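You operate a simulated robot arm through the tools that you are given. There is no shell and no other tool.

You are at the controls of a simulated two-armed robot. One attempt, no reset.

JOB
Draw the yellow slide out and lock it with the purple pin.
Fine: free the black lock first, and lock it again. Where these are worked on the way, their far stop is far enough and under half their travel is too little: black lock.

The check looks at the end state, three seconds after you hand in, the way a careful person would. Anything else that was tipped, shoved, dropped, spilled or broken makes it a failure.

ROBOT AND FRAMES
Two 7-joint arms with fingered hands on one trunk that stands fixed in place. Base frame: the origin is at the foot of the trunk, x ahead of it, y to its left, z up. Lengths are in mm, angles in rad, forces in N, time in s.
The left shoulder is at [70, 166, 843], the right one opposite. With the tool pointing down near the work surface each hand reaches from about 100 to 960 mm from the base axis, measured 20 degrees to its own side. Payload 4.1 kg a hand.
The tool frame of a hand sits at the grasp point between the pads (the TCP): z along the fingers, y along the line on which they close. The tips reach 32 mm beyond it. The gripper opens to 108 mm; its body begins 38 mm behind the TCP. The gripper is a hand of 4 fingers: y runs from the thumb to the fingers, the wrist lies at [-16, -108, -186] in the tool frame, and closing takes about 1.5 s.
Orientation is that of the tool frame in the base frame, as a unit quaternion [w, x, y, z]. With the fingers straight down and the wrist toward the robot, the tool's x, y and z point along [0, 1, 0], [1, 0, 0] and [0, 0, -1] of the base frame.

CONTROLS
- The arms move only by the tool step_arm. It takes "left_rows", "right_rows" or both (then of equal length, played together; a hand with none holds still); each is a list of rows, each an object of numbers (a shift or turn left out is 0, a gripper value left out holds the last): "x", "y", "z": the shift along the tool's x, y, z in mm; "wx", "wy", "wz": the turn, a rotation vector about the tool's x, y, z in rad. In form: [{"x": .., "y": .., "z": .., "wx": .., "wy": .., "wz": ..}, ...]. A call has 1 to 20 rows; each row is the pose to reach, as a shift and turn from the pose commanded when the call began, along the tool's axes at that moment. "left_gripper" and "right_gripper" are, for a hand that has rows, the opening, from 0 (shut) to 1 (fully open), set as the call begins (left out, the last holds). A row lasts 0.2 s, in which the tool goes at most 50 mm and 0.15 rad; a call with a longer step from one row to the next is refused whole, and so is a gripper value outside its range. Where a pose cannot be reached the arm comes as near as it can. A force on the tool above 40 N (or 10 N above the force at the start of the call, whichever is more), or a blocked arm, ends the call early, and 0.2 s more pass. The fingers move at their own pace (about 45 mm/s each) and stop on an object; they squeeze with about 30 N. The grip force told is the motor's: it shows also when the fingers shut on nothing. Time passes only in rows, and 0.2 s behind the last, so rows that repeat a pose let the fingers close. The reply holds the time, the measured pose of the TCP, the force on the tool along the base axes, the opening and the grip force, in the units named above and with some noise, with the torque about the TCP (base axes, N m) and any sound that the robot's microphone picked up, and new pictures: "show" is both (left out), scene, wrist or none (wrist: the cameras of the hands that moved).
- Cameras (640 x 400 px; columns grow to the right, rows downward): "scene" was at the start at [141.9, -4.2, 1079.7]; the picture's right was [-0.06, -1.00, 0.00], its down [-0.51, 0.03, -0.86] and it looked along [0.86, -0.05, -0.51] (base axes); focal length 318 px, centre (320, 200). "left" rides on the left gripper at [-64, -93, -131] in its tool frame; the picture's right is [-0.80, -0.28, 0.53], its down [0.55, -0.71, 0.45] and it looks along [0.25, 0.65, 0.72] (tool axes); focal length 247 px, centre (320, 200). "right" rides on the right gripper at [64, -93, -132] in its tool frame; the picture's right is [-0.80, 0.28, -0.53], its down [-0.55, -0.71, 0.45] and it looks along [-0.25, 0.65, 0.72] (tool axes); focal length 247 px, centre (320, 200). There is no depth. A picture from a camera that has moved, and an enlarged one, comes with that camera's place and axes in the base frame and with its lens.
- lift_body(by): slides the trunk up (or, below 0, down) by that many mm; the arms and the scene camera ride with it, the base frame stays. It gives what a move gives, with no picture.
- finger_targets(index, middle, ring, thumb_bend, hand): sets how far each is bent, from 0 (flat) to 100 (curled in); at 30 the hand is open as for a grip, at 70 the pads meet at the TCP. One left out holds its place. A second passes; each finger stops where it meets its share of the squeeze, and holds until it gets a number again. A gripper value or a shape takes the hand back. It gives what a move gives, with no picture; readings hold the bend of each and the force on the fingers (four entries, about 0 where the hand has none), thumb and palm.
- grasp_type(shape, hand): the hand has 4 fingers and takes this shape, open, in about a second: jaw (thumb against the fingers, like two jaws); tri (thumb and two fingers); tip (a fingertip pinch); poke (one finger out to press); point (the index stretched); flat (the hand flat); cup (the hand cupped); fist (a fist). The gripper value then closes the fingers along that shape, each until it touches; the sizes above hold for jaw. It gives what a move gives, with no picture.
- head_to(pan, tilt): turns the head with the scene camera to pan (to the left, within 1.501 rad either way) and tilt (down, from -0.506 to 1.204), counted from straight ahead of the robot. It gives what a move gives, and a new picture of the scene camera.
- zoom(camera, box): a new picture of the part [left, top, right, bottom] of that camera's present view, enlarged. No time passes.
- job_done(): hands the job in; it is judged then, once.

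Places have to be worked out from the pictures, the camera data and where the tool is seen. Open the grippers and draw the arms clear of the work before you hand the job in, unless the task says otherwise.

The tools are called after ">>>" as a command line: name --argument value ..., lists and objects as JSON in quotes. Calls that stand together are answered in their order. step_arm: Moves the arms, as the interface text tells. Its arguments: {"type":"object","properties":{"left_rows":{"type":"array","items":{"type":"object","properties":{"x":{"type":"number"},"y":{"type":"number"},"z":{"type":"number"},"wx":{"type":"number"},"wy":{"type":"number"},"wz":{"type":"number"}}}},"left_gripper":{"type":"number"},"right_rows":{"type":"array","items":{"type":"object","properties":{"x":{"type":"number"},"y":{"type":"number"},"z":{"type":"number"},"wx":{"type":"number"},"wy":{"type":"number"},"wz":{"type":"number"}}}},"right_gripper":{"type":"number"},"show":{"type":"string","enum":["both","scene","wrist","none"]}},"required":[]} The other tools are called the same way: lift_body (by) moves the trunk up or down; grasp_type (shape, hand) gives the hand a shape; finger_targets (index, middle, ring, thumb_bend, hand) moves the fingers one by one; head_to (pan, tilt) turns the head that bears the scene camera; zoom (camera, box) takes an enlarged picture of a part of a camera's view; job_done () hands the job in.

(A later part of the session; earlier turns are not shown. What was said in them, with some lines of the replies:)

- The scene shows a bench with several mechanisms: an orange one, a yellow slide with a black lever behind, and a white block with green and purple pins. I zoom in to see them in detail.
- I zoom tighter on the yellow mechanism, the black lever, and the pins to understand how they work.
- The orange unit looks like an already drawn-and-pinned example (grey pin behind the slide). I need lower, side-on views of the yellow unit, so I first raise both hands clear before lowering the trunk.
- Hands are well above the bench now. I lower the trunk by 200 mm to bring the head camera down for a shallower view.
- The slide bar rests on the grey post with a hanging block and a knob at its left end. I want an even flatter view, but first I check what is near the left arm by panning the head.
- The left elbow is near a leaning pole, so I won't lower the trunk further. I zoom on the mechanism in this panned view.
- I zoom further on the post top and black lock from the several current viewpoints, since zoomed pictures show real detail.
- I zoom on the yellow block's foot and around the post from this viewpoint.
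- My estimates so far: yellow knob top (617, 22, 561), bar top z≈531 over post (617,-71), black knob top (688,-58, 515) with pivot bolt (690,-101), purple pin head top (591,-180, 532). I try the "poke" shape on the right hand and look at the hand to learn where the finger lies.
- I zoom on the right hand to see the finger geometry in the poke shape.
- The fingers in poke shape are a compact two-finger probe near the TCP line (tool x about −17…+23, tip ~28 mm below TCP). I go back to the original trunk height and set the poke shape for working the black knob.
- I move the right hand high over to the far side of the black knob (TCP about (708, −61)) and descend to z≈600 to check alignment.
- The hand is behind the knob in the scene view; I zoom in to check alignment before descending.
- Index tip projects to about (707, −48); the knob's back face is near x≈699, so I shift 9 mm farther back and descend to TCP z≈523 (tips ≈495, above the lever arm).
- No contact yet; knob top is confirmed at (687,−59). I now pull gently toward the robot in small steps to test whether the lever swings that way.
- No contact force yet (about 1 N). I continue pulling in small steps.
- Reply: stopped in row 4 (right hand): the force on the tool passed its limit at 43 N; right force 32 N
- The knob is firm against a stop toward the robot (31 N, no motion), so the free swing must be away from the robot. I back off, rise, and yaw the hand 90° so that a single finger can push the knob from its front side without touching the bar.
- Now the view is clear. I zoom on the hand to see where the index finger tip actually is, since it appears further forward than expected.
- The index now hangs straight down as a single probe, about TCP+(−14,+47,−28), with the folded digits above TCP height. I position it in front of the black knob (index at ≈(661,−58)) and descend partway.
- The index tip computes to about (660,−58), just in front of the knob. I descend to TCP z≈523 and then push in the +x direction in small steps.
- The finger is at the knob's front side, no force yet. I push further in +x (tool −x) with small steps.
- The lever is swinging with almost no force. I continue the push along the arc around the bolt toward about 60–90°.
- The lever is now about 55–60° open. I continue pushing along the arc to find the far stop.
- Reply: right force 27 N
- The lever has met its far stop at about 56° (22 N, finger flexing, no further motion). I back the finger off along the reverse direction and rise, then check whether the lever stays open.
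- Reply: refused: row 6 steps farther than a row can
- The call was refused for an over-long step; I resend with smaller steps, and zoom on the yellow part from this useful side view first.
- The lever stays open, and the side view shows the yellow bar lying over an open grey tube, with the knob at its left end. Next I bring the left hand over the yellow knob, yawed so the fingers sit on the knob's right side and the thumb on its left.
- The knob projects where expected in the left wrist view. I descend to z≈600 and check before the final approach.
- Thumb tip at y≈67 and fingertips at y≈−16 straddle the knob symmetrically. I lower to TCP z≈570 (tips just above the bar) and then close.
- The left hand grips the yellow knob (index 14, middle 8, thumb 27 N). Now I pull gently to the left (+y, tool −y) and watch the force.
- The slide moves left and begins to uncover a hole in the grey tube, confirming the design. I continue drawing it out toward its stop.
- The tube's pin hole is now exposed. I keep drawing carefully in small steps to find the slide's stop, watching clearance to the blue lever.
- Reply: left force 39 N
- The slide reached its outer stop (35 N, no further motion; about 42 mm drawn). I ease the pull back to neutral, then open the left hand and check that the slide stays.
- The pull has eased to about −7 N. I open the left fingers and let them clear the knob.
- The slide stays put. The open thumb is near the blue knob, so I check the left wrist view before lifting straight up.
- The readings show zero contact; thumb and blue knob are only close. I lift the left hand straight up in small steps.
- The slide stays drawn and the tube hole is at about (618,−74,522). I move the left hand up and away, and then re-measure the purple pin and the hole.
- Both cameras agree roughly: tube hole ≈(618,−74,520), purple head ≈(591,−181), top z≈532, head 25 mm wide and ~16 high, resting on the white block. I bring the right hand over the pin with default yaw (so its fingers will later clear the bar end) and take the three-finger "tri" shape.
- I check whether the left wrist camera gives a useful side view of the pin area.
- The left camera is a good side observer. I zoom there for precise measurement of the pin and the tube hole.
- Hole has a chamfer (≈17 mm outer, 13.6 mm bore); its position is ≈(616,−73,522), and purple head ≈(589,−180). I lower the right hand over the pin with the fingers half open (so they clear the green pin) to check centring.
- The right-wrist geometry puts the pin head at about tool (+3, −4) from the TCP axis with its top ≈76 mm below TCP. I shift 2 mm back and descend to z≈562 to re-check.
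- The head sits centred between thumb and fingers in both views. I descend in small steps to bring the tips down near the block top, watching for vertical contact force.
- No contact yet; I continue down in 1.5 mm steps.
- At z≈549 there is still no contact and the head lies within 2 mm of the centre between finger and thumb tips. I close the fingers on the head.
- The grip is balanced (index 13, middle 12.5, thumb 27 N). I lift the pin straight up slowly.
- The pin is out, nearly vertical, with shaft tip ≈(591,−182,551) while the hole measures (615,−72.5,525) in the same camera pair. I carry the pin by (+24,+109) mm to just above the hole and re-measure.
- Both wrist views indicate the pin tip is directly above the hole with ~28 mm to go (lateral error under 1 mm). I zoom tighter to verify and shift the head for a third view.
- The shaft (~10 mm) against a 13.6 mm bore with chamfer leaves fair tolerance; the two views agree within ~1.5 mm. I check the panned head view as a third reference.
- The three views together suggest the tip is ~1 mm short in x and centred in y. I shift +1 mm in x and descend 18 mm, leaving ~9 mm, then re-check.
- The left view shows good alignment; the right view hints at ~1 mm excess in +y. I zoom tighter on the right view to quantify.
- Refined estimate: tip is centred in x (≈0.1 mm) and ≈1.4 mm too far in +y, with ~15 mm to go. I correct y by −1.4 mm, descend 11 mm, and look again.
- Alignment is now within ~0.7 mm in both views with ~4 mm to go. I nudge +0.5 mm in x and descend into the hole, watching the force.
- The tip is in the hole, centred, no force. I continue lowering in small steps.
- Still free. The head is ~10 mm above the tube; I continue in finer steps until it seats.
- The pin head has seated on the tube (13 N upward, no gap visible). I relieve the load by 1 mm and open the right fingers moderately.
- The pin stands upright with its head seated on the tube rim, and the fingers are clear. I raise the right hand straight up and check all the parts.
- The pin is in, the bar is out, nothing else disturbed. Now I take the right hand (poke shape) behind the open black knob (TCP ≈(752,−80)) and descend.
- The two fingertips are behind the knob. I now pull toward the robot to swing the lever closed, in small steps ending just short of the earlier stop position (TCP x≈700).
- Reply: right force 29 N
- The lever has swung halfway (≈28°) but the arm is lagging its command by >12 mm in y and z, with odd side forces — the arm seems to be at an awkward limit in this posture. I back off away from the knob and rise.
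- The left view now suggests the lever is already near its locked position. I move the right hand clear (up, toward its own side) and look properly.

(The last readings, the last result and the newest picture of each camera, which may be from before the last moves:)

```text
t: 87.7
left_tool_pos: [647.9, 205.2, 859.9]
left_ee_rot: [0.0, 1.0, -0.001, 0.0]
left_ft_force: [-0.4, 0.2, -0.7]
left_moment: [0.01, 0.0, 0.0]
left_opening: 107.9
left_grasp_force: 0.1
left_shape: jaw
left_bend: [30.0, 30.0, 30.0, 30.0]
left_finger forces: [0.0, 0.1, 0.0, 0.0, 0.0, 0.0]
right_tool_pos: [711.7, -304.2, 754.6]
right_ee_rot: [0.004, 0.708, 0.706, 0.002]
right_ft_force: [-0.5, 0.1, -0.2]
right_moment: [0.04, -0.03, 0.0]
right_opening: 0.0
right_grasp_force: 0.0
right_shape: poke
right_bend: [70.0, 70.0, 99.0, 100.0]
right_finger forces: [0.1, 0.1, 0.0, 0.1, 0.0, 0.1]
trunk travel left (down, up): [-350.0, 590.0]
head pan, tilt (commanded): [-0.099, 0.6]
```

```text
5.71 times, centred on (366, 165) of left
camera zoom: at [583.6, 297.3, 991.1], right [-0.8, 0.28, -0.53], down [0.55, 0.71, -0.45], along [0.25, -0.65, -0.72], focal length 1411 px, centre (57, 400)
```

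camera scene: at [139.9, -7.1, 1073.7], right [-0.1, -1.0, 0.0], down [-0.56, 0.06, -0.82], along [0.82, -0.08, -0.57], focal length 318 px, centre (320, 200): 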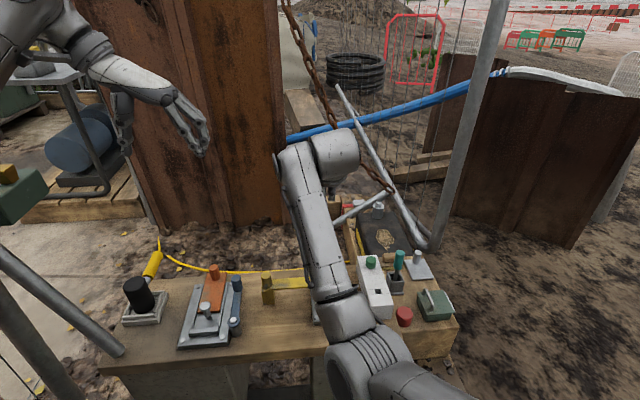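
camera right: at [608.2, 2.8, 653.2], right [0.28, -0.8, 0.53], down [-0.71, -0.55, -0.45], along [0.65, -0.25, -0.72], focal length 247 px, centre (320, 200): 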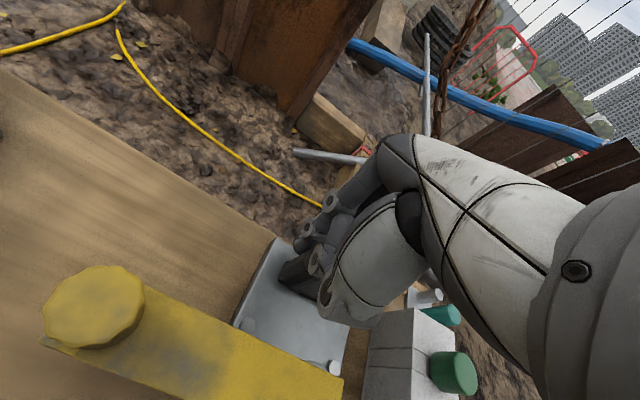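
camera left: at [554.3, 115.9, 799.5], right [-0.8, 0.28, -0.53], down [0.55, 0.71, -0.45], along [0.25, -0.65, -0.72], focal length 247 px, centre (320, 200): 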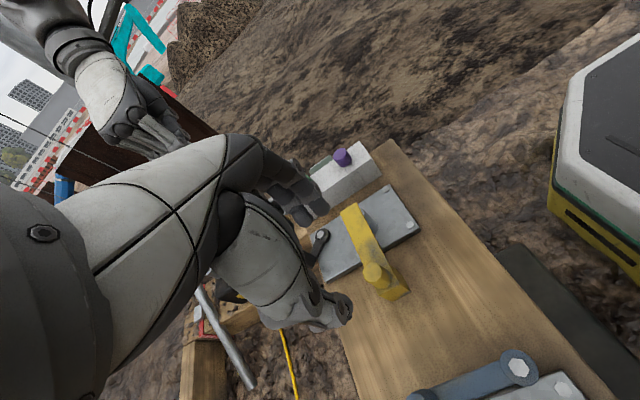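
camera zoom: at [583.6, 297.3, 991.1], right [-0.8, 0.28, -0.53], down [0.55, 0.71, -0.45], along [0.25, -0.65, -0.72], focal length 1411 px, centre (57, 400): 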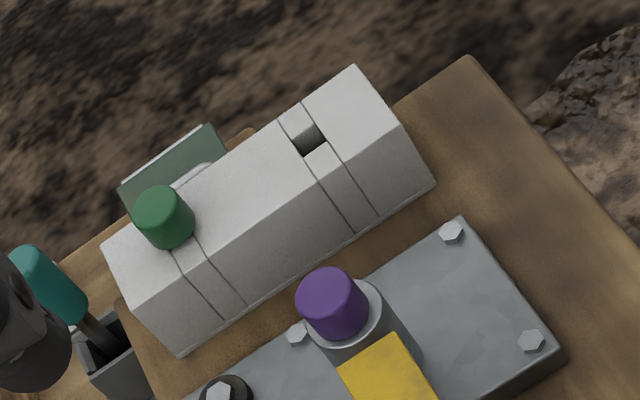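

The lever is back by the plate's rear edge. I restore the head to its original pose to compare the black lever's angle with the very first picture.

>>> head_to --pan -0.063 --tilt 0.534

>>> zoom --camera "scene" --box '[280, 280, 360, 330]'

>>> zoom --camera "scene" --box '[270, 260, 430, 360]'

```text
t: 88.4
left_tool_pos: [648.1, 204.1, 859.1]
left_ee_rot: [0.0, 1.0, 0.0, -0.001]
left_ft_force: [0.4, -0.2, -0.1]
left_moment: [0.0, -0.01, 0.0]
left_opening: 107.4
left_grasp_force: 0.1
left_shape: jaw
left_bend: [30.0, 30.0, 30.0, 30.0]
left_finger forces: [0.0, 0.1, 0.0, 0.0, 0.0, 0.1]
right_tool_pos: [713.8, -303.0, 754.0]
right_ee_rot: [0.002, 0.709, 0.705, 0.003]
right_ft_force: [-0.5, -0.5, -0.4]
right_moment: [0.04, -0.01, 0.01]
right_opening: 0.0
right_grasp_force: 0.2
right_shape: poke
right_bend: [70.0, 70.0, 99.0, 100.0]
right_finger forces: [0.0, 0.0, 0.0, 0.0, 0.1, 0.0]
trunk travel left (down, up): [-350.0, 590.0]
head pan, tilt (commanded): [-0.063, 0.534]
camera scene: at [141.9, -4.2, 1079.6], right [-0.06, -1.0, 0.0], down [-0.51, 0.03, -0.86], along [0.86, -0.05, -0.51], focal length 318 px, centre (320, 200)
```

scene: 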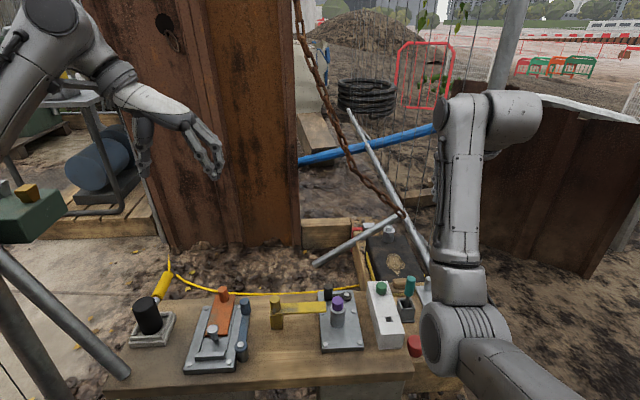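

```text
8.00 times, centred on (320, 305) of scene
camera zoom: at [141.9, -4.2, 1079.6], right [-0.06, -1.0, 0.0], down [-0.51, 0.03, -0.86], along [0.86, -0.05, -0.51], focal length 2542 px, centre (320, -640)
```

zoom: 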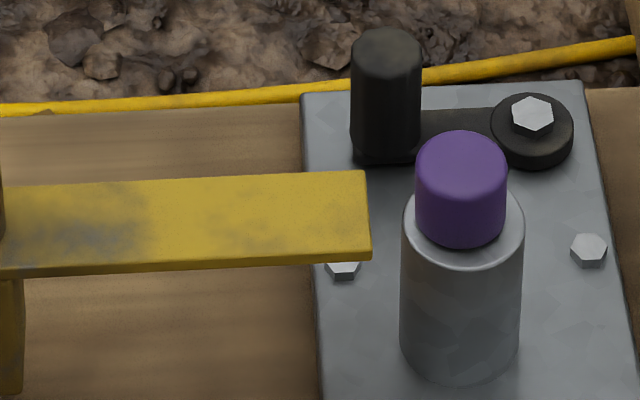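

```text
4.00 times, centred on (350, 310) of scene
camera zoom: at [141.9, -4.2, 1079.6], right [-0.06, -1.0, 0.0], down [-0.51, 0.03, -0.86], along [0.86, -0.05, -0.51], focal length 1271 px, centre (200, -240)
```

zoom: 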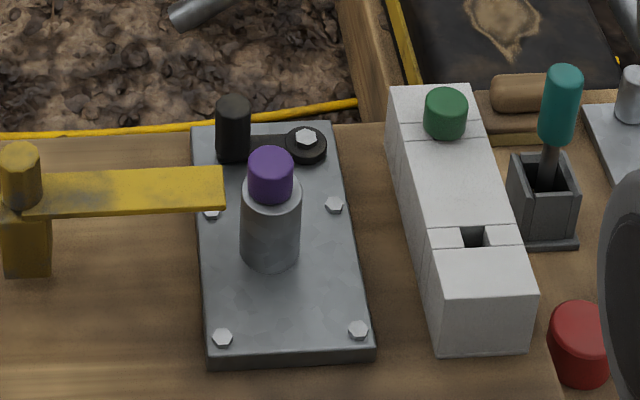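

The lever's pixels match the starting picture to within a pixel, so the lock is restored. I zoom on the pin to confirm it is fully seated.

>>> zoom --camera "scene" --box '[322, 290, 354, 330]'

>>> zoom --camera "left" --box '[355, 172, 387, 192]'

>>> zoom --camera "right" --box '[0, 0, 640, 400]'

```text
10.00 times, centred on (338, 310) of scene
camera zoom: at [141.9, -4.2, 1079.6], right [-0.06, -1.0, 0.0], down [-0.51, 0.03, -0.86], along [0.86, -0.05, -0.51], focal length 3178 px, centre (140, -900)
```

zoom: 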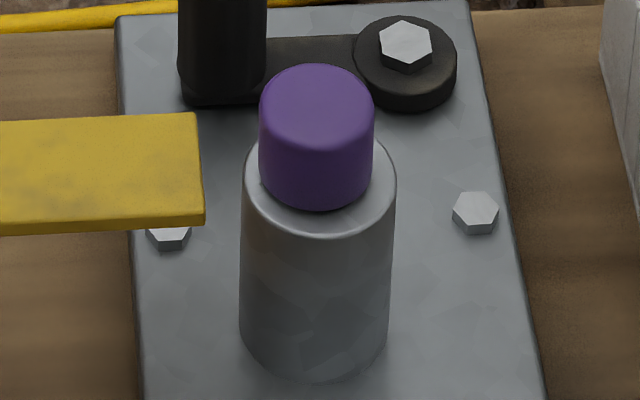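

```text
16.00 times, centred on (371, 182) of left
camera zoom: at [584.1, 297.4, 990.7], right [-0.8, 0.28, -0.53], down [0.55, 0.71, -0.45], along [0.25, -0.65, -0.72], focal length 3952 px, centre (-496, 488)
```

zoom: 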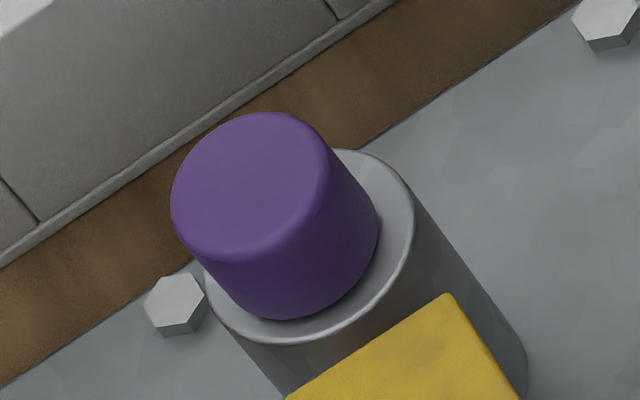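

```text
1.00 times, centred on (320, 200) of right (not enlarged: the box is as wide or as high as the picture)
camera zoom: at [619.5, -239.2, 884.4], right [0.28, -0.8, 0.53], down [-0.7, -0.55, -0.45], along [0.65, -0.25, -0.71], focal length 247 px, centre (320, 200)
```

zoom: 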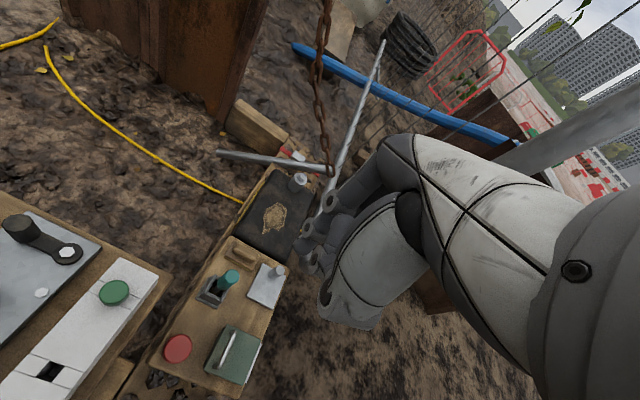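

The head sits flush on the tube rim with no gap, the slide is out and the lock is back. I open the right hand into jaw shape and raise both arms well clear.

>>> grasp_type --shape "jaw" --hand "right"

>>> step_arm --left_rows '[{"z": -35}, {"z": -70}, {"z": -105}, {"z": -140}, {"z": -175}, {"z": -200}]' --right_rows '[{"z": -40, "y": -10}, {"z": -80, "y": -25}, {"z": -120, "y": -40}, {"z": -160, "y": -60}, {"z": -200, "y": -80}, {"z": -240, "y": -100}]' --left_gripper 1.0 --right_gripper 1.0 --show "scene"

>>> zoom --camera "scene" --box '[100, 250, 480, 400]'

>>> zoom --camera "scene" --box '[270, 260, 430, 360]'

```text
t: 89.3
left_tool_pos: [647.6, 205.1, 858.9]
left_ee_rot: [0.0, 1.0, 0.0, -0.001]
left_ft_force: [0.6, -0.1, -0.2]
left_moment: [0.01, 0.03, 0.01]
left_opening: 107.8
left_grasp_force: 0.0
left_shape: jaw
left_bend: [30.0, 30.0, 30.0, 30.0]
left_finger forces: [0.0, 0.1, 0.0, 0.1, 0.0, 0.0]
right_tool_pos: [712.4, -303.7, 753.7]
right_ee_rot: [0.002, 0.709, 0.705, 0.003]
right_ft_force: [0.7, 0.2, -0.6]
right_moment: [0.04, 0.0, 0.02]
right_opening: 108.0
right_grasp_force: 0.1
right_shape: jaw
right_bend: [30.0, 30.0, 30.0, 30.0]
right_finger forces: [0.0, 0.0, 0.0, 0.0, 0.0, 0.1]
trunk travel left (down, up): [-350.0, 590.0]
head pan, tilt (commanded): [-0.063, 0.534]
```

```text
t: 90.7
left_tool_pos: [647.5, 205.4, 1060.8]
left_ee_rot: [0.0, 1.0, 0.001, 0.001]
left_ft_force: [-0.1, 0.1, -0.1]
left_moment: [0.03, -0.03, 0.01]
left_opening: 107.6
left_grasp_force: 0.0
left_shape: jaw
left_bend: [30.0, 30.0, 30.0, 30.0]
left_finger forces: [0.0, 0.1, 0.0, 0.1, 0.0, 0.0]
right_tool_pos: [607.2, -304.7, 995.2]
right_ee_rot: [0.004, 0.709, 0.706, 0.003]
right_ft_force: [0.0, -0.5, 0.0]
right_moment: [0.0, 0.0, 0.02]
right_opening: 107.9
right_grasp_force: 0.1
right_shape: jaw
right_bend: [30.0, 30.0, 30.0, 30.0]
right_finger forces: [0.1, 0.0, 0.0, 0.1, 0.0, 0.0]
trunk travel left (down, up): [-350.0, 590.0]
head pan, tilt (commanded): [-0.063, 0.534]
camera scene: at [140.3, -4.4, 1079.8], right [-0.06, -1.0, 0.0], down [-0.51, 0.03, -0.86], along [0.86, -0.05, -0.51], focal length 318 px, centre (320, 200)
```

scene: 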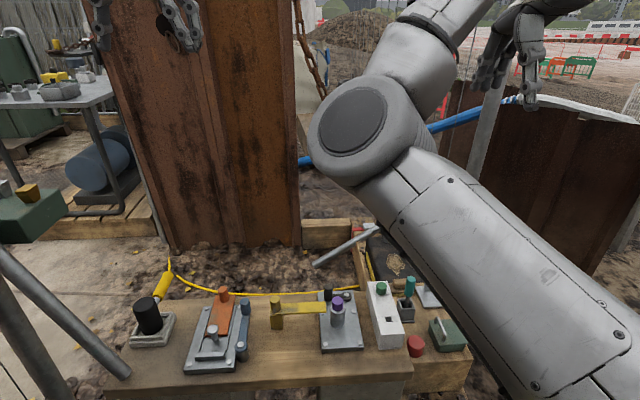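

```text
1.68 times, centred on (290, 325) of scene
camera zoom: at [140.3, -4.4, 1079.8], right [-0.06, -1.0, 0.0], down [-0.51, 0.03, -0.86], along [0.86, -0.05, -0.51], focal length 535 px, centre (370, -10)
```

zoom: 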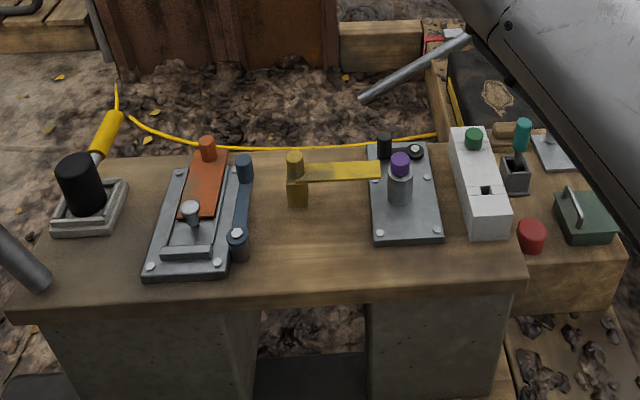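

```text
4.00 times, centred on (350, 310) of scene
camera zoom: at [140.3, -4.4, 1079.8], right [-0.06, -1.0, 0.0], down [-0.51, 0.03, -0.86], along [0.86, -0.05, -0.51], focal length 1271 px, centre (200, -240)
```

zoom: 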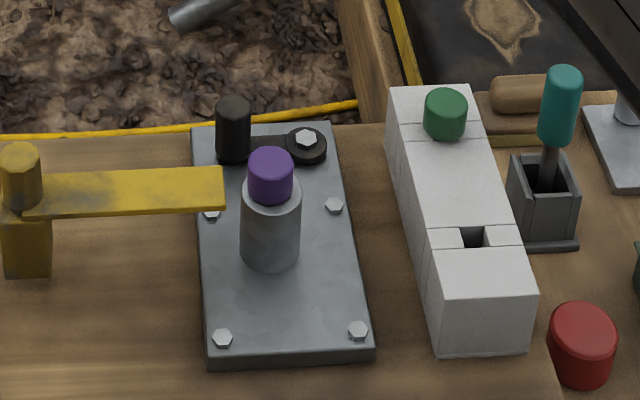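

Everything matches the starting picture, apart from the slide drawn out, the purple pin seated in the tube, and its empty slot in the white block. The black lock is at its original angle, the arms are clear and the hands are open, so I hand in.

>>> job_done

```text
The job is handed in.
```

I drew the yellow slide out and locked it with the purple pin; the job is handed in. I don't have the verdict on the check.

- **Black lock:** I swung it about 56° to its far stop to free it. It is now locked again, within a pixel of where it was in the first picture.
- **Yellow slide:** It moved about 42 mm to the left, up to its outer stop, and stayed there after I let go.
- **Purple pin:** It is in the grey tube the slide had covered, with its head seated on the rim. The slide could still creep back about 15 mm before it meets the pin.
- **Relocking:** The first pull on the black lock went badly. The right arm lagged about 12 mm behind its command with odd side forces, so I backed off. The lever was in its locked position when I looked again.
- **Everything else:** The white block, the green pin, the orange unit with its blue lever, and the other items look the same as at the start. Both hands are open and raised clear.
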